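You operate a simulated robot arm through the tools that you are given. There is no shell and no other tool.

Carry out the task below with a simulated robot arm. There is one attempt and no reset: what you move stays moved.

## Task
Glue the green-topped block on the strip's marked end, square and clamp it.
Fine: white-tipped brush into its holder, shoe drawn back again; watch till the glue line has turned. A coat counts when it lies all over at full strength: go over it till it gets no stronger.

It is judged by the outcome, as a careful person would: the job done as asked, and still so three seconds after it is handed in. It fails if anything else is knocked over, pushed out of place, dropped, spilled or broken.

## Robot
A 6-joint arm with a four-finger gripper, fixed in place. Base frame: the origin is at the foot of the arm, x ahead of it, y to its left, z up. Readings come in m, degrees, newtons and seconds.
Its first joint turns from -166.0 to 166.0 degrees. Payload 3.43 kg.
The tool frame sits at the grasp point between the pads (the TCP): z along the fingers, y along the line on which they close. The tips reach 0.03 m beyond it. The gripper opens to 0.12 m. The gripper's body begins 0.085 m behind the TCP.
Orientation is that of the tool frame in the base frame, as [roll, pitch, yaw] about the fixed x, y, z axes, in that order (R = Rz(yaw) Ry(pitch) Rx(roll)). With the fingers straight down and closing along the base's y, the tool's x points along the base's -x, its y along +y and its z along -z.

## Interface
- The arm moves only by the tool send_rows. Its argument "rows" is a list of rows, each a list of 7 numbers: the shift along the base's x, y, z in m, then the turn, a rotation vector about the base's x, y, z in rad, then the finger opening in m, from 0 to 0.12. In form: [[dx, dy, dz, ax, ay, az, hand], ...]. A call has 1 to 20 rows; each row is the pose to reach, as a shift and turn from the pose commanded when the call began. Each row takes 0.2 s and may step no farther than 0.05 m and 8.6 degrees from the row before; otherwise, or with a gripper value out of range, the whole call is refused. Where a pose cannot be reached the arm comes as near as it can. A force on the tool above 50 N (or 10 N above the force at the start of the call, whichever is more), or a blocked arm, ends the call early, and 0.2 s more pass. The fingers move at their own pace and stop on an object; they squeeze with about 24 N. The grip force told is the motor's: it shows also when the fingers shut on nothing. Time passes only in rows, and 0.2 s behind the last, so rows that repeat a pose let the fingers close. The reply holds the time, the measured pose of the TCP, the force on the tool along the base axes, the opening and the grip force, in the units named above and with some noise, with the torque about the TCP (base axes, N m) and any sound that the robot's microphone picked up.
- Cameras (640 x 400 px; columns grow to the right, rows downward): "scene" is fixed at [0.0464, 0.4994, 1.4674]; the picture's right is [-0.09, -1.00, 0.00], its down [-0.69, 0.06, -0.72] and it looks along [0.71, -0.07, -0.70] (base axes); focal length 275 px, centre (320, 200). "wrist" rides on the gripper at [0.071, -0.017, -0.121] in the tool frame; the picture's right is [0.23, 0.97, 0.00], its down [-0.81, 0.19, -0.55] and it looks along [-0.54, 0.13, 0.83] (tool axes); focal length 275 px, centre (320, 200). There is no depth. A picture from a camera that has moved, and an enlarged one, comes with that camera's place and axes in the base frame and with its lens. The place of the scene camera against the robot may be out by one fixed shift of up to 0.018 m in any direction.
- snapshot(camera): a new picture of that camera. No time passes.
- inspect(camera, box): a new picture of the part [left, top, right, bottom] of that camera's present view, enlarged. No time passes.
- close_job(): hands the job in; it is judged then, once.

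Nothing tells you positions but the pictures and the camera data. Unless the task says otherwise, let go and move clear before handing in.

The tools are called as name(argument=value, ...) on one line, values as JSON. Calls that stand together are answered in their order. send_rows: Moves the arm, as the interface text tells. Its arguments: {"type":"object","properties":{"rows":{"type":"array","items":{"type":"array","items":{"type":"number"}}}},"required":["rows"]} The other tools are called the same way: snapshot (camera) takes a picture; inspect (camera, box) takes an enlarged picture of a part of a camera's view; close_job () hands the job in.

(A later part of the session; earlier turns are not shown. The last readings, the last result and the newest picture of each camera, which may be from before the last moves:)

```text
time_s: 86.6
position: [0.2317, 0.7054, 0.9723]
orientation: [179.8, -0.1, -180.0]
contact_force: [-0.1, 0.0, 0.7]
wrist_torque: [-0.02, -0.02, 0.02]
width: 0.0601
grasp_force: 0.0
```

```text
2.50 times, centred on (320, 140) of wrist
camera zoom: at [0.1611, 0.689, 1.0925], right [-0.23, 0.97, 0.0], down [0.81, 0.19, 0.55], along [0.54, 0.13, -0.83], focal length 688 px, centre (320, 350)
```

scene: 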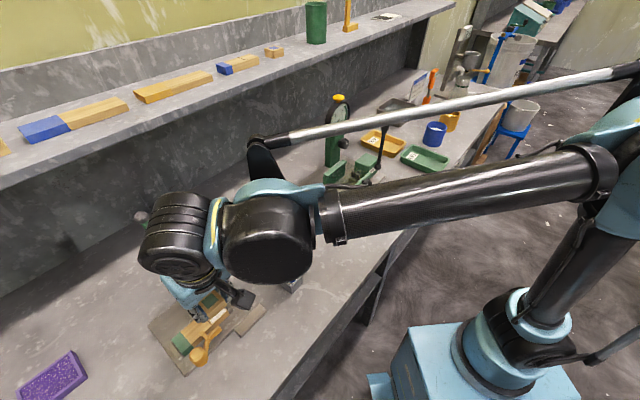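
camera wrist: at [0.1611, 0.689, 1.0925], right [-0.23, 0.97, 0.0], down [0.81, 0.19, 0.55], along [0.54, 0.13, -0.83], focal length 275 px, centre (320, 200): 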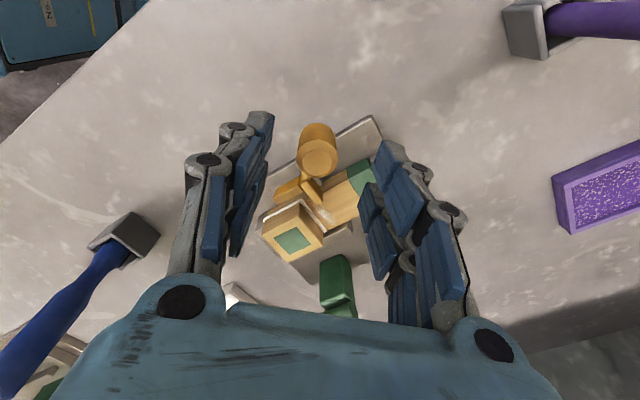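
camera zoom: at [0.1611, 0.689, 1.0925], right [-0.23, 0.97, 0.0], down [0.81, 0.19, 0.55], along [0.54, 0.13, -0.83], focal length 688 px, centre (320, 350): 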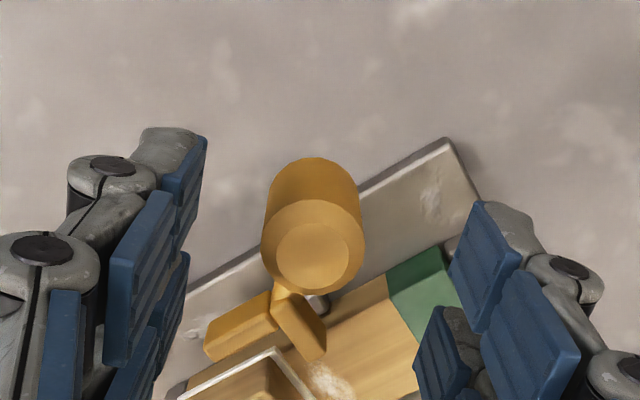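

send_rows(rows=[[0, -0.0005, -0.015, 0, 0, 0, 0.06], [0, -0.0005, -0.03, 0, 0, 0, 0.06], [0, -0.0005, -0.037, 0, 0, 0, 0.06], [0, -0.0005, -0.037, 0, 0, 0, 0.06]])

inspect(camera="wrist", box=[220, 60, 420, 220])

inspect(camera="scene", box=[140, 260, 260, 360])

```text
time_s: 87.6
position: [0.2315, 0.7038, 0.9347]
orientation: [179.9, 0.0, 180.0]
contact_force: [-0.2, 0.6, -0.6]
wrist_torque: [0.0, 0.0, 0.03]
width: 0.0601
grasp_force: 0.1
```

```text
2.50 times, centred on (320, 140) of wrist
camera zoom: at [0.1608, 0.6867, 1.0554], right [-0.23, 0.97, 0.0], down [0.81, 0.19, 0.55], along [0.54, 0.13, -0.83], focal length 688 px, centre (320, 350)
```

zoom: 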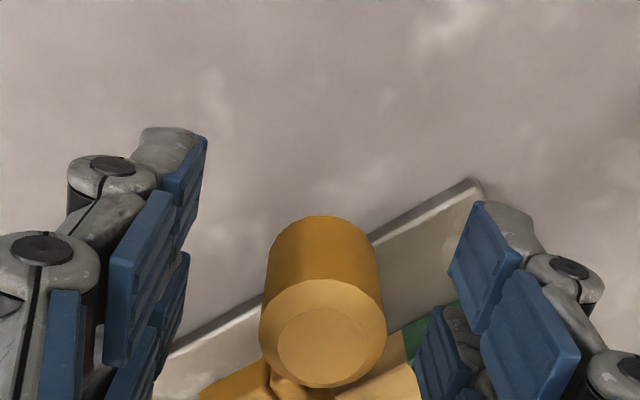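

```text
4.00 times, centred on (200, 310) of scene
camera zoom: at [0.0464, 0.4994, 1.4674], right [-0.09, -1.0, 0.0], down [-0.69, 0.06, -0.72], along [0.71, -0.07, -0.7], focal length 1100 px, centre (800, -240)
```

zoom: 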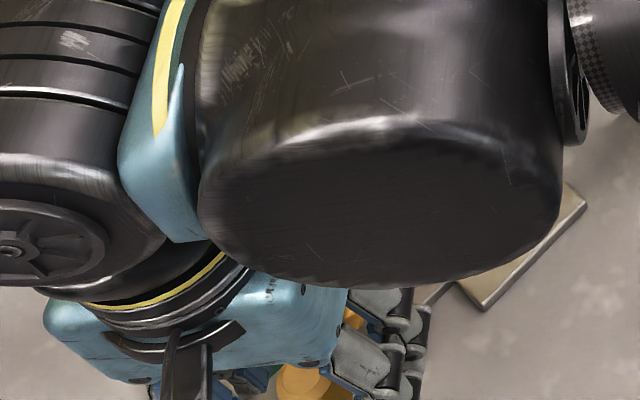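

The knob is between the pads; closing on it.

send_rows(rows=[[0, 0, 0, 0, 0, 0, 0.04], [0, 0, 0, 0, 0, 0, 0.02], [0, 0, 0, 0, 0, 0, 0.0], [0, 0, 0, 0, 0, 0, 0.0]])

snapshot(camera="wrist")

```text
time_s: 88.6
position: [0.2317, 0.703, 0.9353]
orientation: [179.9, 0.1, -180.0]
contact_force: [-0.1, 1.3, -2.2]
wrist_torque: [0.06, -0.04, 0.15]
width: 0.0231
grasp_force: 45.0
```

```text
taken
camera wrist: at [0.1608, 0.6868, 1.0555], right [-0.23, 0.97, 0.0], down [0.81, 0.19, 0.55], along [0.54, 0.13, -0.83], focal length 275 px, centre (320, 200)
```

wrist: 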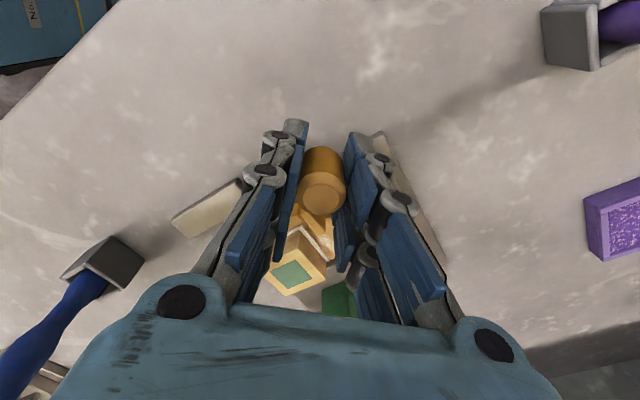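

Gripped at 23 mm. I'll push the shoe along +x in small steps, watching the force.

send_rows(rows=[[0.004, 0, 0, 0, 0, 0, 0], [0.008, 0, 0, 0, 0, 0, 0], [0.012, 0, 0, 0, 0, 0, 0]])

snapshot(camera="wrist")

inspect(camera="wrist", box=[240, 160, 380, 300])

```text
time_s: 89.4
position: [0.2441, 0.7032, 0.935]
orientation: [179.9, -0.1, -179.9]
contact_force: [-1.6, 20.2, 9.4]
wrist_torque: [0.5, 0.15, 0.06]
width: 0.0221
grasp_force: 44.9
```

```text
taken
camera wrist: at [0.1737, 0.6864, 1.0551], right [-0.23, 0.97, 0.0], down [0.81, 0.19, 0.55], along [0.54, 0.13, -0.83], focal length 275 px, centre (320, 200)
```

wrist: 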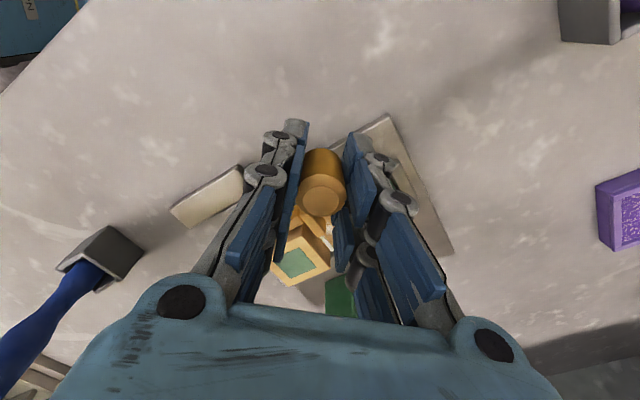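

```text
2.86 times, centred on (310, 230) of wrist
camera zoom: at [0.1737, 0.6864, 1.0551], right [-0.23, 0.97, 0.0], down [0.81, 0.19, 0.55], along [0.54, 0.13, -0.83], focal length 786 px, centre (349, 114)
```

zoom: 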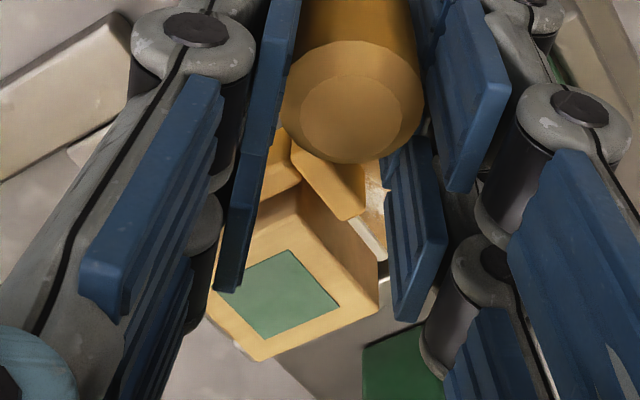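

There is a 20 N sideways force, so the shoe's guide runs slightly towards +y. I'll relieve it by following in y.

send_rows(rows=[[0, 0.0008, 0, 0, 0, 0, 0], [0, 0.0008, 0, 0, 0, 0, 0]])

```text
time_s: 90.0
position: [0.2449, 0.7034, 0.9347]
orientation: [-180.0, 0.0, 179.9]
contact_force: [-1.1, 14.9, -7.5]
wrist_torque: [0.46, -0.18, 0.08]
width: 0.0219
grasp_force: 45.3
```

send_rows(rows=[[0, 0.001, 0, 0, 0, 0, 0], [0, 0.002, 0, 0, 0, 0, 0], [0, 0.002, 0, 0, 0, 0, 0]])

inspect(camera="wrist", box=[240, 160, 380, 300])

```text
time_s: 90.8
position: [0.245, 0.7039, 0.9362]
orientation: [-179.9, 0.0, 180.0]
contact_force: [-1.3, -28.3, -25.8]
wrist_torque: [-0.67, -0.03, 0.26]
width: 0.0217
grasp_force: 45.2
```

```text
2.86 times, centred on (310, 230) of wrist
camera zoom: at [0.1741, 0.6871, 1.0556], right [-0.23, 0.97, 0.0], down [0.81, 0.19, 0.55], along [0.54, 0.13, -0.83], focal length 786 px, centre (349, 114)
```

zoom: 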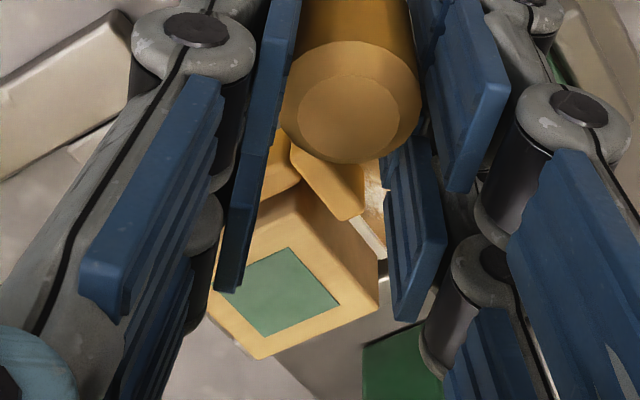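

send_rows(rows=[[0, -0.0013, 0, 0, 0, 0, 0], [0, -0.0013, 0, 0, 0, 0, 0]])

```text
time_s: 91.4
position: [0.2444, 0.7031, 0.9366]
orientation: [180.0, 0.0, 180.0]
contact_force: [0.8, -18.0, -24.4]
wrist_torque: [-0.4, -0.15, 0.22]
width: 0.0218
grasp_force: 45.1
```

send_rows(rows=[[0, -0.0008, -0.001, 0, 0, 0, 0], [0, -0.0008, -0.001, 0, 0, 0, 0]])

```text
time_s: 92.0
position: [0.2452, 0.7033, 0.9352]
orientation: [179.8, 0.0, -180.0]
contact_force: [0.7, -0.2, 6.3]
wrist_torque: [-0.04, 0.01, 0.14]
width: 0.0218
grasp_force: 44.8
```

The forces are balanced now. Continuing the push in smaller steps with a slight +y drift.

send_rows(rows=[[0.003, 0.0002, 0, 0, 0, 0, 0], [0.006, 0.0004, 0, 0, 0, 0, 0]])

inspect(camera="wrist", box=[240, 160, 380, 300])

```text
time_s: 92.6
position: [0.2506, 0.7027, 0.9358]
orientation: [179.8, -0.1, 179.9]
contact_force: [-1.7, 0.0, 9.1]
wrist_torque: [0.02, 0.19, 0.16]
width: 0.022
grasp_force: 44.8
```

```text
2.86 times, centred on (310, 230) of wrist
camera zoom: at [0.1795, 0.6865, 1.0559], right [-0.23, 0.97, 0.0], down [0.81, 0.19, 0.55], along [0.54, 0.13, -0.83], focal length 786 px, centre (349, 114)
```

zoom: 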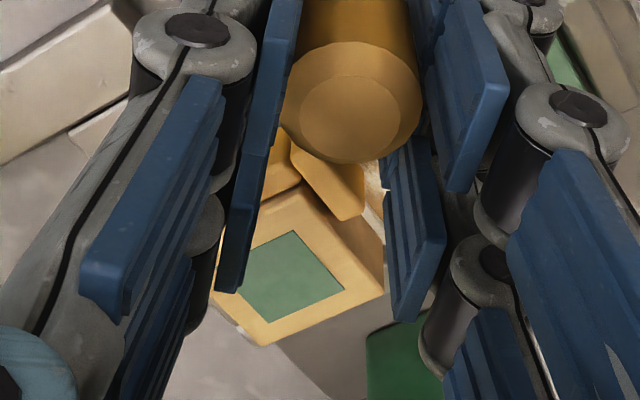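

send_rows(rows=[[0.003, 0.0002, 0, 0, 0, 0, 0], [0.006, 0.0003, 0, 0, 0, 0, 0]])

inspect(camera="wrist", box=[240, 160, 380, 300])

```text
time_s: 93.2
position: [0.2564, 0.704, 0.936]
orientation: [179.9, 0.0, -180.0]
contact_force: [-0.9, 7.5, 25.1]
wrist_torque: [0.21, 0.37, 0.16]
width: 0.0216
grasp_force: 44.9
```

```text
2.86 times, centred on (310, 230) of wrist
camera zoom: at [0.1854, 0.6864, 1.0558], right [-0.23, 0.97, 0.0], down [0.81, 0.19, 0.55], along [0.54, 0.13, -0.83], focal length 786 px, centre (349, 114)
```

zoom: 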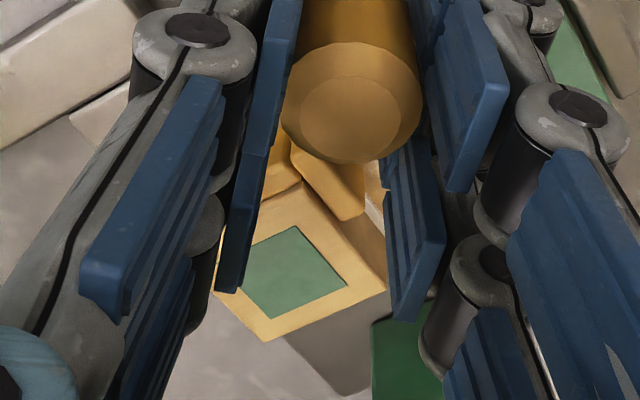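

send_rows(rows=[[0, 0.0003, 0.0008, 0, 0, 0, 0], [0, 0.0003, 0.0008, 0, 0, 0, 0]])

```text
time_s: 93.8
position: [0.2556, 0.7036, 0.9358]
orientation: [180.0, 0.0, -180.0]
contact_force: [-5.2, -2.1, -1.3]
wrist_torque: [0.04, -0.14, 0.21]
width: 0.0215
grasp_force: 45.0
```

send_rows(rows=[[0.002, 0.0001, 0, 0, 0, 0, 0], [0.004, 0.0002, 0, 0, 0, 0, 0]])

inspect(camera="wrist", box=[240, 160, 380, 300])

```text
time_s: 94.4
position: [0.2573, 0.7047, 0.9359]
orientation: [-180.0, -0.2, -179.7]
contact_force: [-43.0, -15.3, -6.2]
wrist_torque: [-0.46, 0.72, 0.18]
width: 0.0218
grasp_force: 45.1
```

```text
2.86 times, centred on (310, 230) of wrist
camera zoom: at [0.1868, 0.6866, 1.056], right [-0.23, 0.97, 0.0], down [0.81, 0.2, 0.55], along [0.54, 0.13, -0.83], focal length 786 px, centre (349, 114)
```

zoom: 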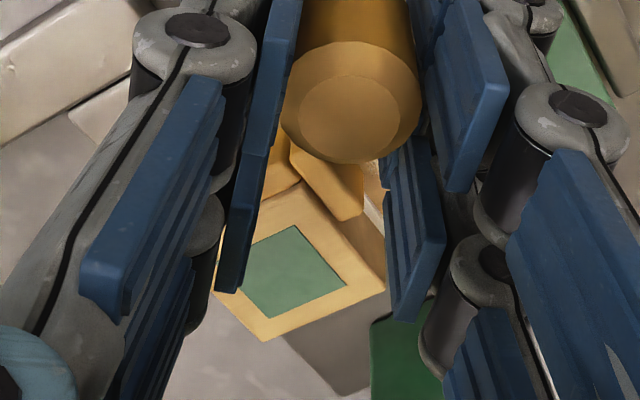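

The push is blocked at 43 N after 26 mm of travel, so the block is against the fences. I'll relieve the pressure and draw the shoe back along the same line.

send_rows(rows=[[-0.002, -0.0006, 0, 0, 0, 0, 0], [-0.004, -0.0007, 0, 0, 0, 0, 0], [-0.008, -0.0009, 0, 0, 0, 0, 0]])

inspect(camera="wrist", box=[240, 160, 380, 300])

```text
time_s: 95.2
position: [0.2545, 0.7047, 0.9368]
orientation: [-180.0, 0.2, 179.9]
contact_force: [0.8, -10.7, -5.6]
wrist_torque: [-0.29, -0.84, 0.11]
width: 0.0216
grasp_force: 45.0
```

```text
2.86 times, centred on (310, 230) of wrist
camera zoom: at [0.1839, 0.6868, 1.0556], right [-0.23, 0.97, 0.0], down [0.81, 0.19, 0.56], along [0.54, 0.13, -0.83], focal length 786 px, centre (349, 114)
```

zoom: 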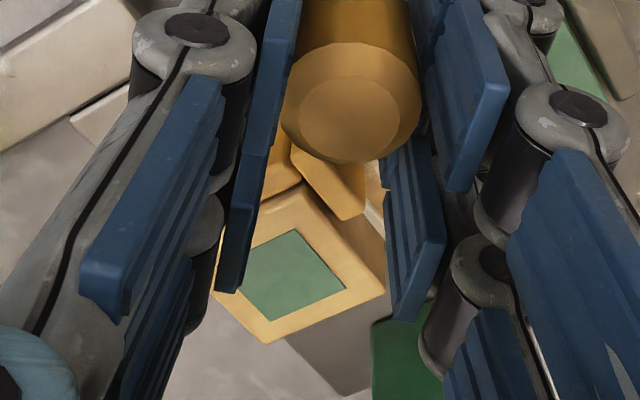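

send_rows(rows=[[-0.004, -0.0008, 0, 0, 0, 0, 0], [-0.008, -0.001, 0, 0, 0, 0, 0]])

inspect(camera="wrist", box=[240, 160, 380, 300])

```text
time_s: 95.8
position: [0.2468, 0.7036, 0.9357]
orientation: [179.9, 0.0, 179.9]
contact_force: [0.8, 1.0, 12.2]
wrist_torque: [0.04, -0.84, 0.19]
width: 0.0218
grasp_force: 45.0
```

```text
2.86 times, centred on (310, 230) of wrist
camera zoom: at [0.1749, 0.6865, 1.0558], right [-0.23, 0.97, 0.0], down [0.81, 0.19, 0.55], along [0.54, 0.13, -0.83], focal length 786 px, centre (349, 114)
```

zoom: 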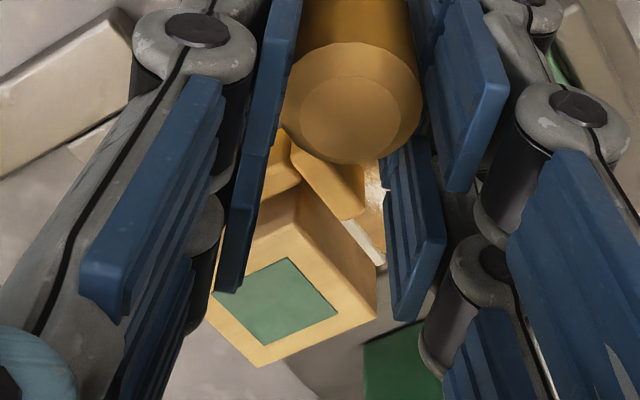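

send_rows(rows=[[-0.004, -0.0002, 0.0003, 0, 0, 0, 0], [-0.008, -0.0003, 0.0003, 0, 0, 0, 0], [-0.012, -0.0005, 0.0003, 0, 0, 0, 0], [-0.0125, -0.0005, 0.0003, 0, 0, 0, 0]])

snapshot(camera="wrist")

inspect(camera="wrist", box=[240, 160, 380, 300])

```text
time_s: 96.8
position: [0.2334, 0.7029, 0.9365]
orientation: [179.8, 0.0, -179.9]
contact_force: [1.2, 42.8, 22.8]
wrist_torque: [1.31, 0.19, 0.07]
width: 0.0216
grasp_force: 44.7
```

```text
taken
camera wrist: at [0.1622, 0.6862, 1.0558], right [-0.23, 0.97, 0.0], down [0.81, 0.19, 0.55], along [0.54, 0.13, -0.83], focal length 275 px, centre (320, 200)
```

wrist: 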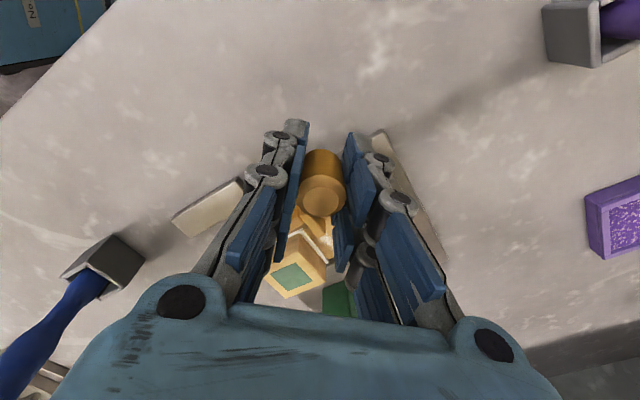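

```text
2.86 times, centred on (310, 230) of wrist
camera zoom: at [0.1622, 0.6862, 1.0558], right [-0.23, 0.97, 0.0], down [0.81, 0.19, 0.55], along [0.54, 0.13, -0.83], focal length 786 px, centre (349, 114)
```

zoom: 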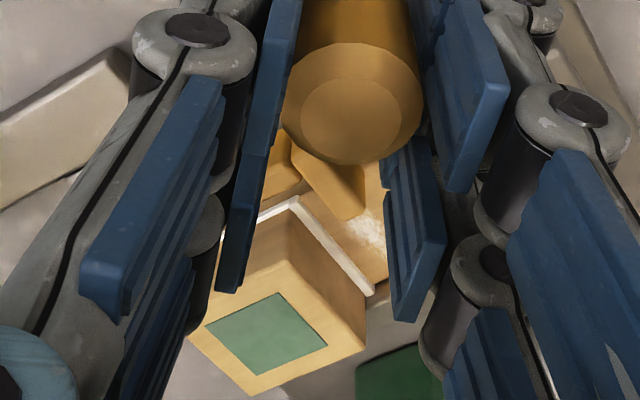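

send_rows(rows=[[0, 0.0006, 0, 0, 0, 0, 0], [0, 0.001, 0.0004, 0, 0, 0, 0]])

```text
time_s: 97.4
position: [0.2319, 0.7029, 0.9352]
orientation: [179.9, 0.0, 179.9]
contact_force: [0.4, 32.1, 6.4]
wrist_torque: [1.02, -0.05, 0.12]
width: 0.0217
grasp_force: 44.6
```

send_rows(rows=[[0, 0.0008, 0, 0, 0, 0, 0], [0, 0.0014, 0, 0, 0, 0, 0]])

snapshot(camera="wrist")

```text
time_s: 98.0
position: [0.2314, 0.7039, 0.9356]
orientation: [-179.9, 0.0, 180.0]
contact_force: [1.1, -1.5, -17.3]
wrist_torque: [-0.11, -0.26, 0.22]
width: 0.0217
grasp_force: 45.1
```

```text
taken
camera wrist: at [0.1617, 0.6871, 1.0558], right [-0.23, 0.97, 0.0], down [0.81, 0.19, 0.55], along [0.54, 0.13, -0.83], focal length 275 px, centre (320, 200)
```

wrist: 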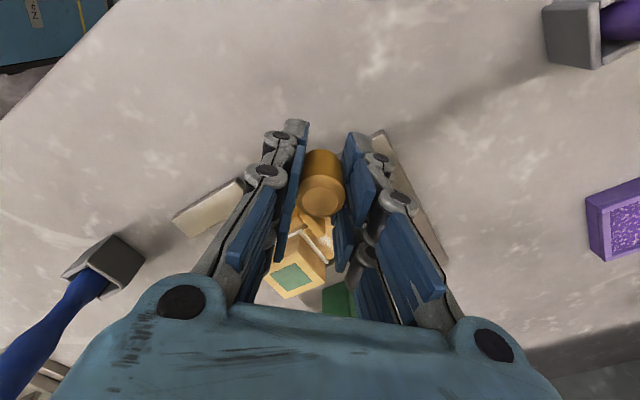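

send_rows(rows=[[-0.0015, 0, -0.0006, 0, 0, 0, 0], [-0.003, 0, -0.0006, 0, 0, 0, 0]])

snapshot(camera="wrist")

```text
time_s: 98.6
position: [0.2288, 0.703, 0.9359]
orientation: [-180.0, 0.0, 180.0]
contact_force: [5.1, -30.9, -29.5]
wrist_torque: [-0.75, -0.2, 0.27]
width: 0.0218
grasp_force: 45.2
```

```text
taken
camera wrist: at [0.1586, 0.6871, 1.0562], right [-0.23, 0.97, 0.0], down [0.81, 0.19, 0.55], along [0.54, 0.13, -0.83], focal length 275 px, centre (320, 200)
```

wrist: 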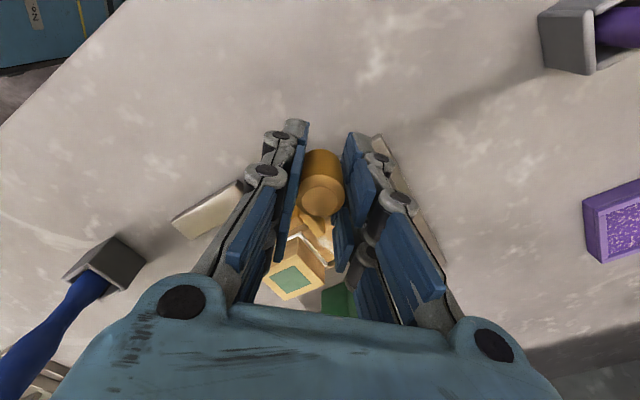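

The shoe is fully back (slightly past where it started). I'll relieve the side loads, then let go of the knob.

send_rows(rows=[[0.0005, -0.0012, -0.0012, 0, 0, 0, 0], [0.0005, -0.0016, -0.0012, 0, 0, 0, 0]])

```text
time_s: 99.2
position: [0.2291, 0.7033, 0.9365]
orientation: [179.8, -0.1, -180.0]
contact_force: [5.5, -12.4, 11.5]
wrist_torque: [-0.48, -0.06, 0.23]
width: 0.0218
grasp_force: 45.1
```

send_rows(rows=[[0, -0.0005, 0.0003, 0, 0, 0, 0.03], [0, -0.0005, 0.0003, 0, 0, 0, 0.045], [0, -0.0005, 0.0003, 0, 0, 0, 0.055], [0, -0.0005, 0.0003, 0, 0, 0, 0.055]])

inspect(camera="wrist", box=[240, 120, 400, 300])

```text
time_s: 100.2
position: [0.2283, 0.7039, 0.9344]
orientation: [179.9, 0.1, 180.0]
contact_force: [-0.3, 0.7, -0.1]
wrist_torque: [0.0, 0.0, 0.0]
width: 0.0548
grasp_force: 0.0
```

```text
2.22 times, centred on (320, 210) of wrist
camera zoom: at [0.1581, 0.6864, 1.0549], right [-0.23, 0.97, 0.0], down [0.81, 0.19, 0.55], along [0.54, 0.13, -0.83], focal length 612 px, centre (320, 178)
```

zoom: 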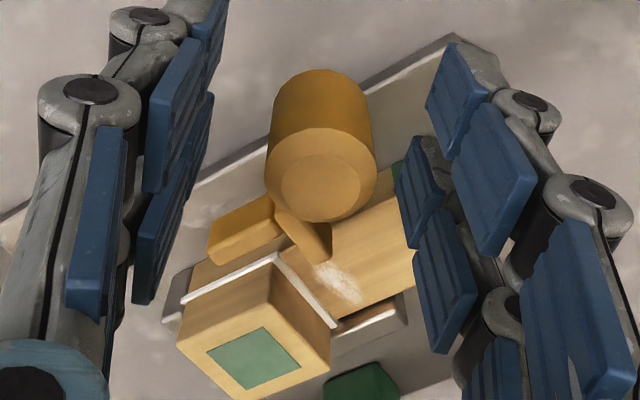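

Released. I'll rise straight up and check the block's squareness from the side.

send_rows(rows=[[0, 0, 0.03, 0, 0, 0, 0.055], [0, 0, 0.07, 0, 0, 0, 0.06], [0, 0, 0.11, 0, 0, 0, 0.06], [0, -0.04, 0.14, 0, 0, 0, 0.06], [0, -0.085, 0.15, 0, 0, 0, 0.06], [0, -0.13, 0.15, 0, 0, 0, 0.06], [0, -0.17, 0.15, 0, 0, 0, 0.06], [0, -0.17, 0.15, 0, 0, 0, 0.06]])

snapshot(camera="wrist")

inspect(camera="scene", box=[170, 275, 250, 345])

inspect(camera="scene", box=[185, 285, 230, 320])

snapshot(camera="scene")

```text
time_s: 102.0
position: [0.2305, 0.5353, 1.083]
orientation: [179.8, 0.1, 180.0]
contact_force: [-0.9, 0.5, 0.1]
wrist_torque: [0.02, -0.01, 0.02]
width: 0.06
grasp_force: 0.1
```

```text
taken
camera wrist: at [0.16, 0.5181, 1.2023], right [-0.23, 0.97, 0.0], down [0.81, 0.19, 0.55], along [0.54, 0.13, -0.83], focal length 275 px, centre (320, 200)
```

wrist: 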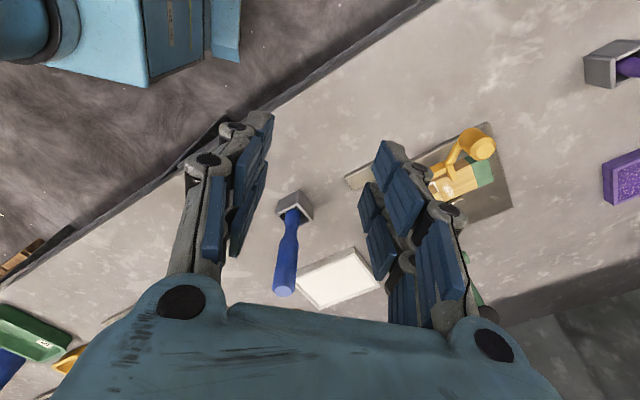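

```text
5.71 times, centred on (210, 310) of scene
camera zoom: at [0.0464, 0.4994, 1.4674], right [-0.09, -1.0, 0.0], down [-0.69, 0.06, -0.72], along [0.71, -0.07, -0.7], focal length 1572 px, centre (949, -429)
```

zoom: 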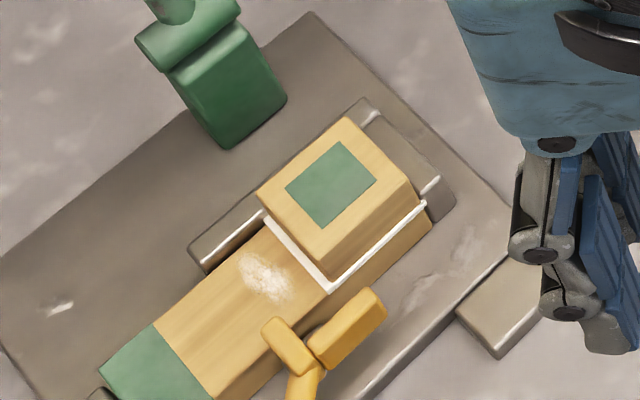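

```text
11.43 times, centred on (208, 302) of scene
camera zoom: at [0.0464, 0.4994, 1.4674], right [-0.09, -1.0, 0.0], down [-0.69, 0.06, -0.72], along [0.71, -0.07, -0.7], focal length 3144 px, centre (1606, -971)
```

zoom: 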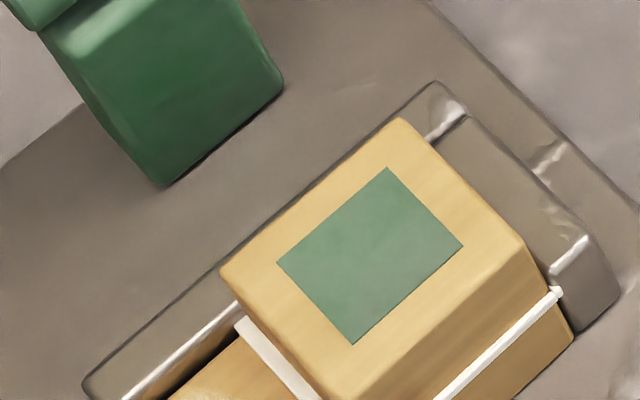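

```text
taken
```

scene: 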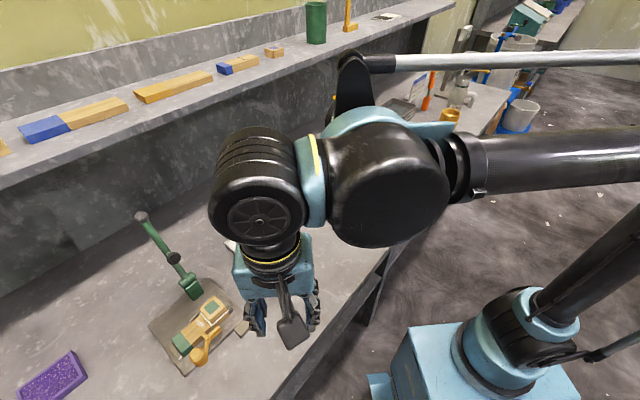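

The block has moved snugly into the fence corner and is parallel to the strip, and the shoe is back. Next the clamp: I'll turn the tool to close across the lever's ball, lean back about 35°, and come in front of and above the ball near (0.433, 0.809, 1.095).

send_rows(rows=[[0.01, 0.01, 0.02, 0, 0, 0.13, 0.06], [0.02, 0.02, 0.04, 0, 0, 0.26, 0.06], [0.035, 0.03, 0.06, 0, 0, 0.39, 0.06], [0.05, 0.045, 0.08, 0, 0, 0.52, 0.06], [0.06, 0.055, 0.1, 0, 0, 0.65, 0.06], [0.07, 0.065, 0.117, 0, 0, 0.785, 0.06], [0.07, 0.065, 0.117, 0, 0, 0.785, 0.06]])

send_rows(rows=[[0.01, 0.02, 0, 0.086, -0.086, 0, 0.06], [0.02, 0.04, 0, 0.172, -0.172, 0, 0.06], [0.03, 0.06, 0, 0.258, -0.258, 0, 0.06], [0.04, 0.085, 0, 0.344, -0.344, 0, 0.06], [0.05, 0.1, 0, 0.431, -0.431, 0, 0.06], [0.055, 0.11, 0, 0.431, -0.431, 0, 0.06], [0.055, 0.11, 0, 0.431, -0.431, 0, 0.06]])

snapshot(camera="wrist")

snapshot(camera="scene")

```text
time_s: 103.6
position: [0.3003, 0.5978, 1.2012]
orientation: [179.9, -0.1, -134.9]
contact_force: [-0.4, 0.0, 0.3]
wrist_torque: [-0.02, 0.03, 0.0]
width: 0.06
grasp_force: 0.0
```

```text
time_s: 105.2
position: [0.3538, 0.7073, 1.1998]
orientation: [179.9, 34.9, -134.9]
contact_force: [-0.2, 0.3, -0.8]
wrist_torque: [-0.02, 0.0, -0.03]
width: 0.0599
grasp_force: 0.0
```

```text
taken
camera wrist: at [0.2764, 0.6055, 1.2578], right [-0.82, 0.55, -0.13], down [0.11, 0.38, 0.92], along [0.56, 0.74, -0.37], focal length 275 px, centre (320, 200)
```

wrist: 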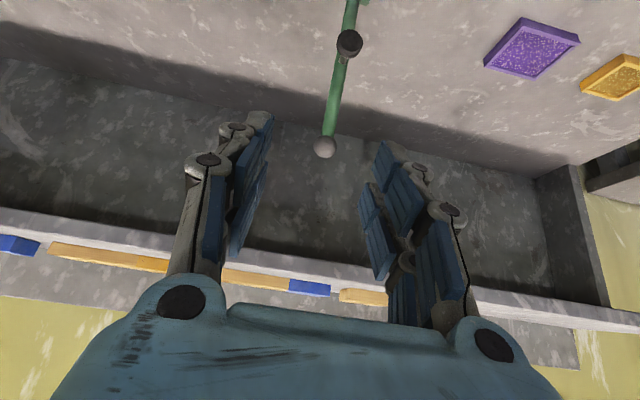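

```text
taken
```

scene: 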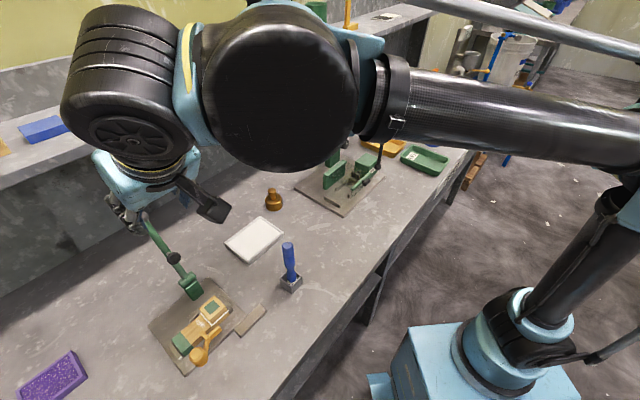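

The ball is clearly visible between the open fingers. I'll line up with it and approach along the finger direction.

send_rows(rows=[[0.0128, 0.0238, 0, 0, 0, 0, 0.06], [0.0256, 0.0475, 0, 0, 0, 0, 0.06], [0.0386, 0.0605, -0.026, 0, 0, 0, 0.06], [0.0516, 0.0735, -0.0525, 0, 0, 0, 0.06], [0.0516, 0.0735, -0.0525, 0, 0, 0, 0.06]])

snapshot(camera="wrist")

snapshot(camera="scene")

```text
time_s: 106.4
position: [0.4079, 0.7793, 1.1476]
orientation: [179.8, 35.0, -135.1]
contact_force: [0.0, -1.1, -0.2]
wrist_torque: [0.02, -0.04, 0.0]
width: 0.0599
grasp_force: 0.1
```

```text
taken
camera wrist: at [0.3297, 0.6775, 1.2057], right [-0.82, 0.55, -0.13], down [0.11, 0.38, 0.92], along [0.56, 0.74, -0.37], focal length 275 px, centre (320, 200)
```

wrist: 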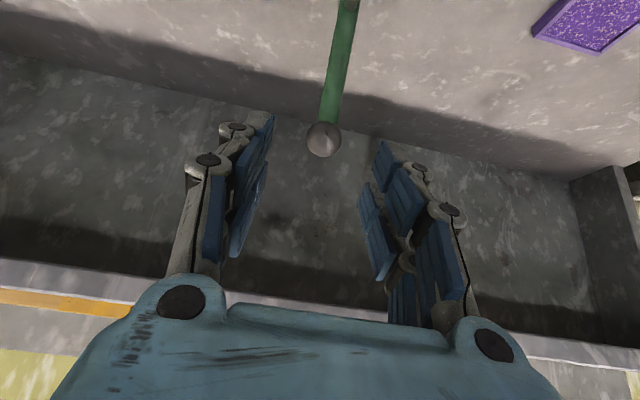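

```text
taken
```

scene: 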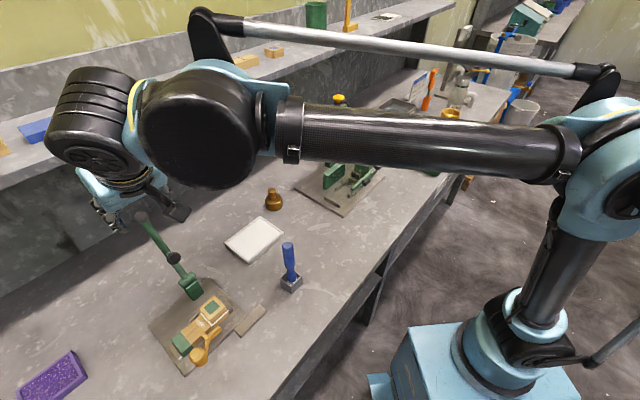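

send_rows(rows=[[0.008, 0.0088, -0.0177, 0, 0, 0, 0.06], [0.016, 0.0177, -0.0353, 0, 0, 0, 0.06], [0.024, 0.0265, -0.053, 0, 0, 0, 0.06], [0.024, 0.0265, -0.053, 0, 0, 0, 0.06]])

snapshot(camera="wrist")

inspect(camera="scene", box=[60, 160, 220, 300])

```text
time_s: 107.4
position: [0.4334, 0.8065, 1.0977]
orientation: [179.9, 34.9, -135.0]
contact_force: [-0.5, -0.4, 0.6]
wrist_torque: [0.02, 0.04, -0.01]
width: 0.0601
grasp_force: 0.1
```

```text
taken
camera wrist: at [0.3546, 0.7039, 1.1555], right [-0.82, 0.55, -0.13], down [0.11, 0.38, 0.92], along [0.56, 0.74, -0.37], focal length 275 px, centre (320, 200)
```

wrist: 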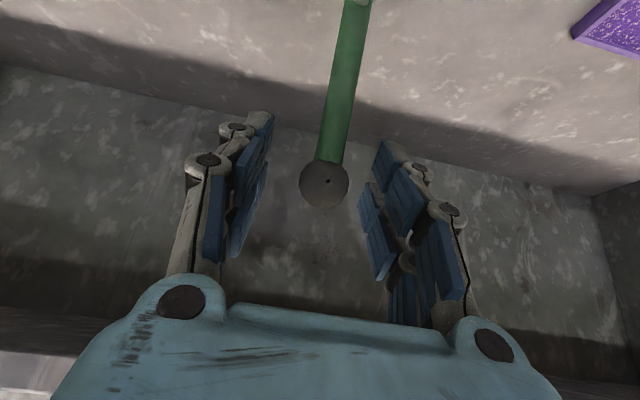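

```text
2.86 times, centred on (140, 230) of scene
camera zoom: at [0.0464, 0.4994, 1.4674], right [-0.09, -1.0, 0.0], down [-0.69, 0.06, -0.72], along [0.71, -0.07, -0.7], focal length 786 px, centre (834, 114)
```

zoom: 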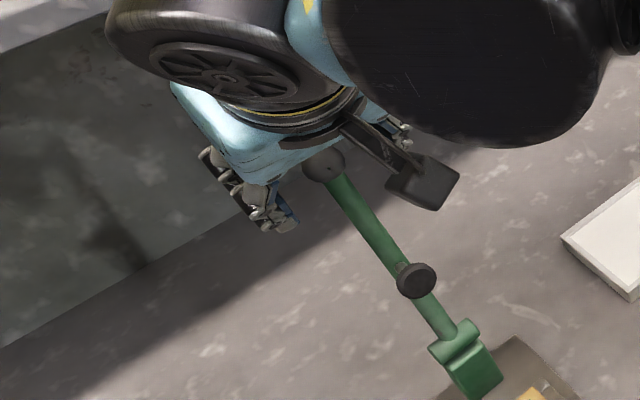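

The ball is between the pads at the grasp point. Closing on it.

send_rows(rows=[[0, 0, 0, 0, 0, 0, 0.045], [0, 0, 0, 0, 0, 0, 0.03], [0, 0, 0, 0, 0, 0, 0.02], [0, 0, 0, 0, 0, 0, 0.0], [0, 0, 0, 0, 0, 0, 0.0]])

snapshot(camera="wrist")

```text
time_s: 108.6
position: [0.4325, 0.8069, 1.0957]
orientation: [179.9, 34.8, -134.9]
contact_force: [-1.5, 4.5, -22.7]
wrist_torque: [0.6, -0.58, -0.04]
width: 0.022
grasp_force: 44.7
```

```text
taken
camera wrist: at [0.3546, 0.7047, 1.1544], right [-0.82, 0.55, -0.13], down [0.11, 0.38, 0.92], along [0.56, 0.74, -0.38], focal length 275 px, centre (320, 200)
```

wrist: 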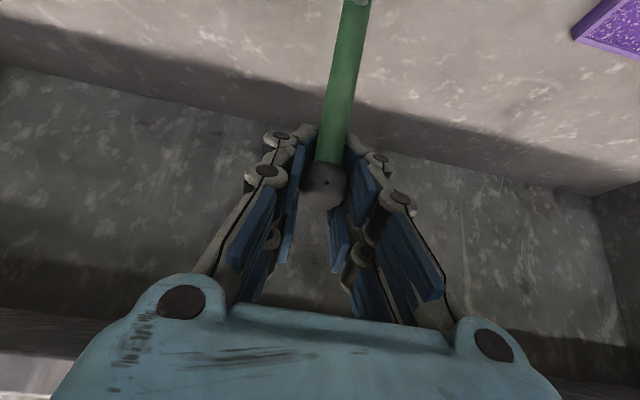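

Gripped. I'll swing the lever forward along its arc, starting with a small move to check the forces.

send_rows(rows=[[-0.0056, -0.0056, 0.0026, 0, 0, 0, 0], [-0.0112, -0.0112, 0.0051, 0, 0, 0, 0], [-0.0165, -0.0165, 0.0068, 0, 0, 0, 0], [-0.0219, -0.0219, 0.0084, 0, 0, 0, 0]])

snapshot(camera="wrist")

```text
time_s: 109.6
position: [0.4099, 0.7848, 1.1053]
orientation: [179.9, 35.0, -135.1]
contact_force: [15.7, 3.5, 0.9]
wrist_torque: [0.9, -1.06, 0.08]
width: 0.0215
grasp_force: 45.1
```

```text
taken
camera wrist: at [0.3327, 0.6829, 1.163], right [-0.82, 0.55, -0.13], down [0.11, 0.38, 0.92], along [0.56, 0.74, -0.37], focal length 275 px, centre (320, 200)
```

wrist: 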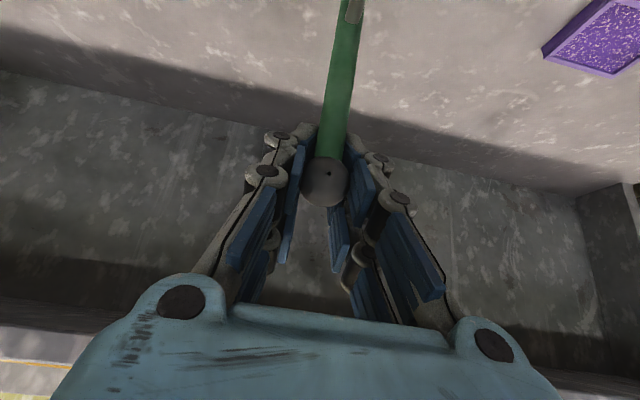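

The lever follows, with a slight sideways load showing its plane is turned about 2.5° from 45°. I'll continue the arc with that correction.

send_rows(rows=[[-0.0093, -0.0122, 0.002, 0, 0, 0, 0], [-0.0198, -0.0236, 0.0027, 0, 0, 0, 0], [-0.0302, -0.035, 0.002, 0, 0, 0, 0], [-0.0405, -0.0462, 0.0, 0, 0, 0, 0], [-0.0507, -0.0573, -0.0033, 0, 0, 0, 0]])

snapshot(camera="wrist")

snapshot(camera="scene")

```text
time_s: 110.8
position: [0.356, 0.7307, 1.101]
orientation: [179.9, 35.0, -135.1]
contact_force: [-14.9, 31.2, 3.0]
wrist_torque: [0.99, -0.55, -0.24]
width: 0.0213
grasp_force: 44.8
```

```text
taken
camera wrist: at [0.2794, 0.6288, 1.1582], right [-0.82, 0.55, -0.13], down [0.11, 0.38, 0.92], along [0.56, 0.74, -0.37], focal length 275 px, centre (320, 200)
```

wrist: 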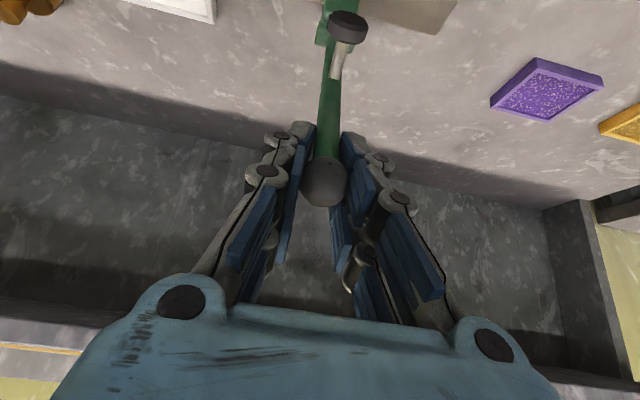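

```text
taken
```

scene: 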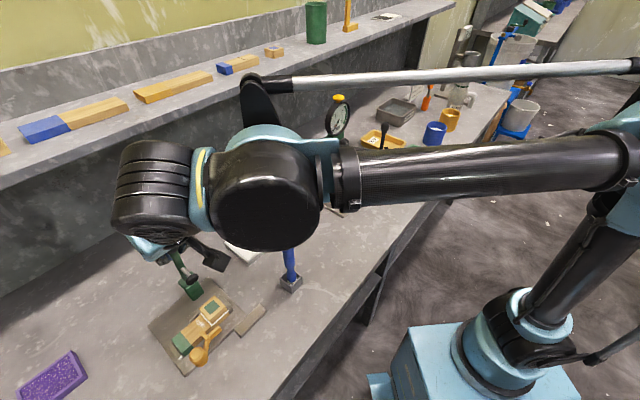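

send_rows(rows=[[-0.0011, 0.001, 0, 0, 0, 0, 0], [-0.0062, -0.0044, -0.0022, 0, 0, 0, 0], [-0.0112, -0.0098, -0.0047, 0, 0, 0, 0], [-0.0161, -0.015, -0.0076, 0, 0, 0, 0], [-0.021, -0.0201, -0.0106, 0, 0, 0, 0]])

snapshot(camera="wrist")

```text
time_s: 112.0
position: [0.3349, 0.7103, 1.0896]
orientation: [179.9, 34.8, -135.0]
contact_force: [-18.8, 35.4, -1.3]
wrist_torque: [0.75, -0.5, -0.18]
width: 0.0215
grasp_force: 45.3
```

```text
taken
camera wrist: at [0.2582, 0.6079, 1.1468], right [-0.82, 0.55, -0.13], down [0.11, 0.38, 0.92], along [0.56, 0.74, -0.38], focal length 275 px, centre (320, 200)
```

wrist: 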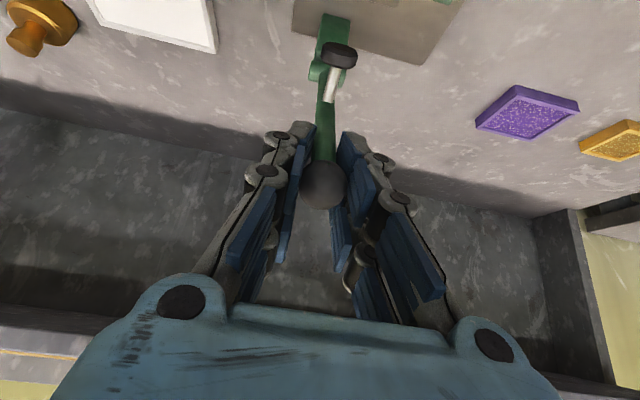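

send_rows(rows=[[-0.001, 0.001, 0, 0, 0, 0, 0], [-0.0014, 0.0014, 0, 0, 0, 0, 0]])

```text
time_s: 112.6
position: [0.3352, 0.7094, 1.0887]
orientation: [180.0, 34.8, -135.0]
contact_force: [-9.3, 9.4, -14.8]
wrist_torque: [-0.26, 0.1, -0.04]
width: 0.0215
grasp_force: 44.9
```

send_rows(rows=[[-0.005, -0.0047, -0.004, 0, 0, 0, 0], [-0.0101, -0.0093, -0.008, 0, 0, 0, 0], [-0.0147, -0.0139, -0.0122, 0, 0, 0, 0], [-0.0193, -0.0185, -0.0164, 0, 0, 0, 0]])

snapshot(camera="wrist")

```text
time_s: 113.6
position: [0.3173, 0.6917, 1.0739]
orientation: [179.9, 34.9, -135.0]
contact_force: [17.9, 4.5, -7.2]
wrist_torque: [0.48, -0.5, -0.01]
width: 0.0209
grasp_force: 44.9
```

```text
taken
camera wrist: at [0.2398, 0.5902, 1.131], right [-0.82, 0.56, -0.13], down [0.11, 0.38, 0.92], along [0.56, 0.74, -0.38], focal length 275 px, centre (320, 200)
```

wrist: 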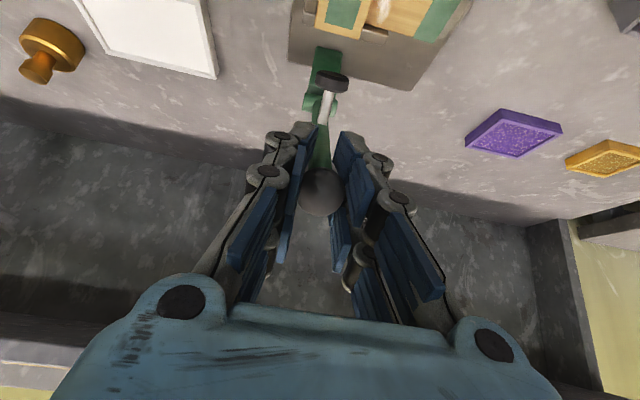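

send_rows(rows=[[-0.0042, -0.0045, -0.0046, 0, 0, 0, 0], [-0.0083, -0.009, -0.0094, 0, 0, 0, 0], [-0.0123, -0.013, -0.0145, 0, 0, 0, 0], [-0.0163, -0.0171, -0.0198, 0, 0, 0, 0], [-0.02, -0.0208, -0.0255, 0, 0, 0, 0], [-0.0237, -0.0244, -0.0312, 0, 0, 0, 0]])

snapshot(camera="wrist")

snapshot(camera="scene")

```text
time_s: 115.0
position: [0.293, 0.6681, 1.0428]
orientation: [179.9, 34.9, -135.0]
contact_force: [9.0, 27.5, -8.4]
wrist_torque: [0.62, -0.67, 0.06]
width: 0.0203
grasp_force: 45.0
```

```text
taken
camera wrist: at [0.2157, 0.5658, 1.1011], right [-0.82, 0.55, -0.13], down [0.11, 0.38, 0.92], along [0.56, 0.74, -0.38], focal length 275 px, centre (320, 200)
```

wrist: 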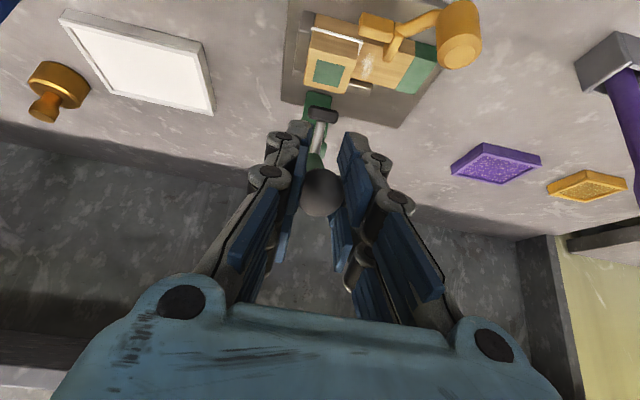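

```text
taken
```

scene: 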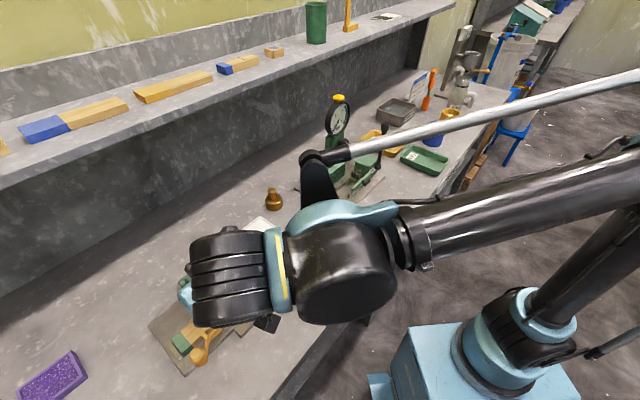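

send_rows(rows=[[0.0009, 0.0013, -0.0013, 0, 0, 0, 0], [-0.0025, -0.002, -0.0068, 0, 0, 0, 0], [-0.006, -0.0052, -0.0124, 0, 0, 0, 0], [-0.0089, -0.008, -0.0193, 0, 0, 0, 0], [-0.0118, -0.0109, -0.0263, 0, 0, 0, 0]])

snapshot(camera="wrist")

inspect(camera="wrist", box=[240, 20, 420, 220])

```text
time_s: 116.2
position: [0.2813, 0.6558, 1.0184]
orientation: [179.9, 34.9, -135.1]
contact_force: [7.1, 11.3, 4.8]
wrist_torque: [0.74, -0.71, 0.0]
width: 0.02
grasp_force: 45.0
```

```text
taken
camera wrist: at [0.2038, 0.5539, 1.0747], right [-0.82, 0.55, -0.13], down [0.11, 0.38, 0.92], along [0.56, 0.74, -0.37], focal length 275 px, centre (320, 200)
```

wrist: 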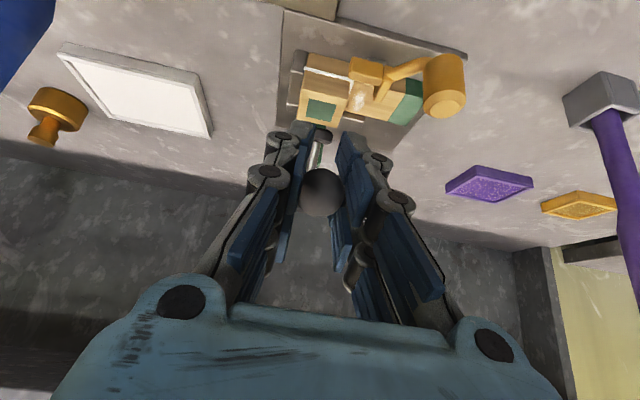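

```text
2.00 times, centred on (330, 120) of wrist
camera zoom: at [0.2038, 0.5539, 1.0747], right [-0.82, 0.55, -0.13], down [0.11, 0.38, 0.92], along [0.56, 0.74, -0.37], focal length 551 px, centre (300, 360)
```

zoom: 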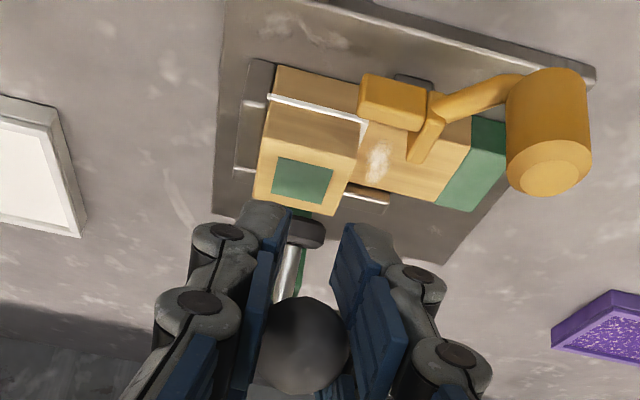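

The pad is just above the block. The ball has slid towards the finger edges, so I'll finish this last part mostly downward and check for contact.

send_rows(rows=[[-0.0012, -0.0012, -0.005, 0, 0, 0, 0], [-0.0024, -0.0024, -0.01, 0, 0, 0, 0], [-0.0036, -0.0036, -0.015, 0, 0, 0, 0]])

snapshot(camera="wrist")

inspect(camera="wrist", box=[240, 20, 420, 220])

```text
time_s: 117.0
position: [0.2771, 0.6514, 1.0033]
orientation: [179.9, 35.1, -135.0]
contact_force: [-9.3, 4.3, 13.4]
wrist_torque: [0.71, -0.73, 0.06]
width: 0.0202
grasp_force: 45.2
```

```text
taken
camera wrist: at [0.1994, 0.5493, 1.06], right [-0.82, 0.55, -0.13], down [0.11, 0.38, 0.92], along [0.56, 0.74, -0.37], focal length 275 px, centre (320, 200)
```

wrist: 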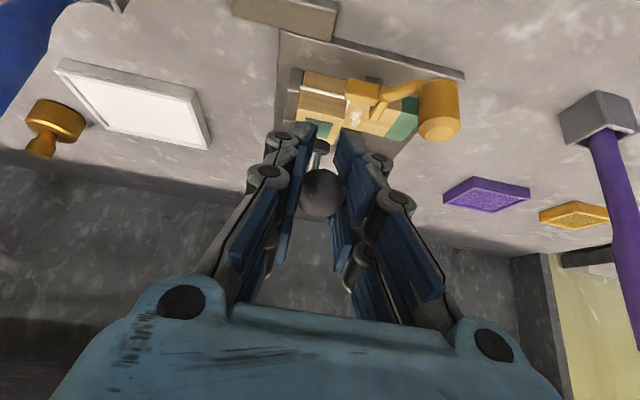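

```text
2.00 times, centred on (330, 120) of wrist
camera zoom: at [0.1994, 0.5493, 1.06], right [-0.82, 0.55, -0.13], down [0.11, 0.38, 0.92], along [0.56, 0.74, -0.37], focal length 551 px, centre (300, 360)
```

zoom: 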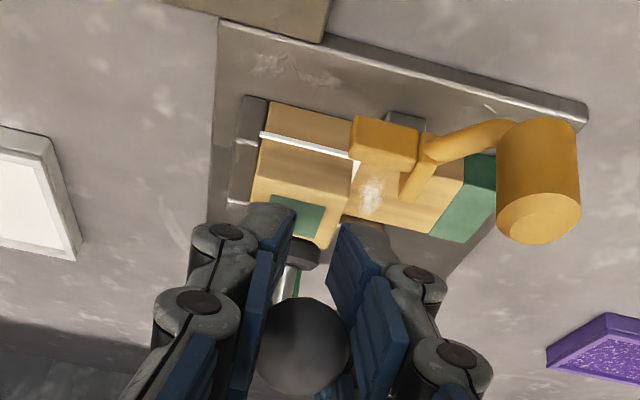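

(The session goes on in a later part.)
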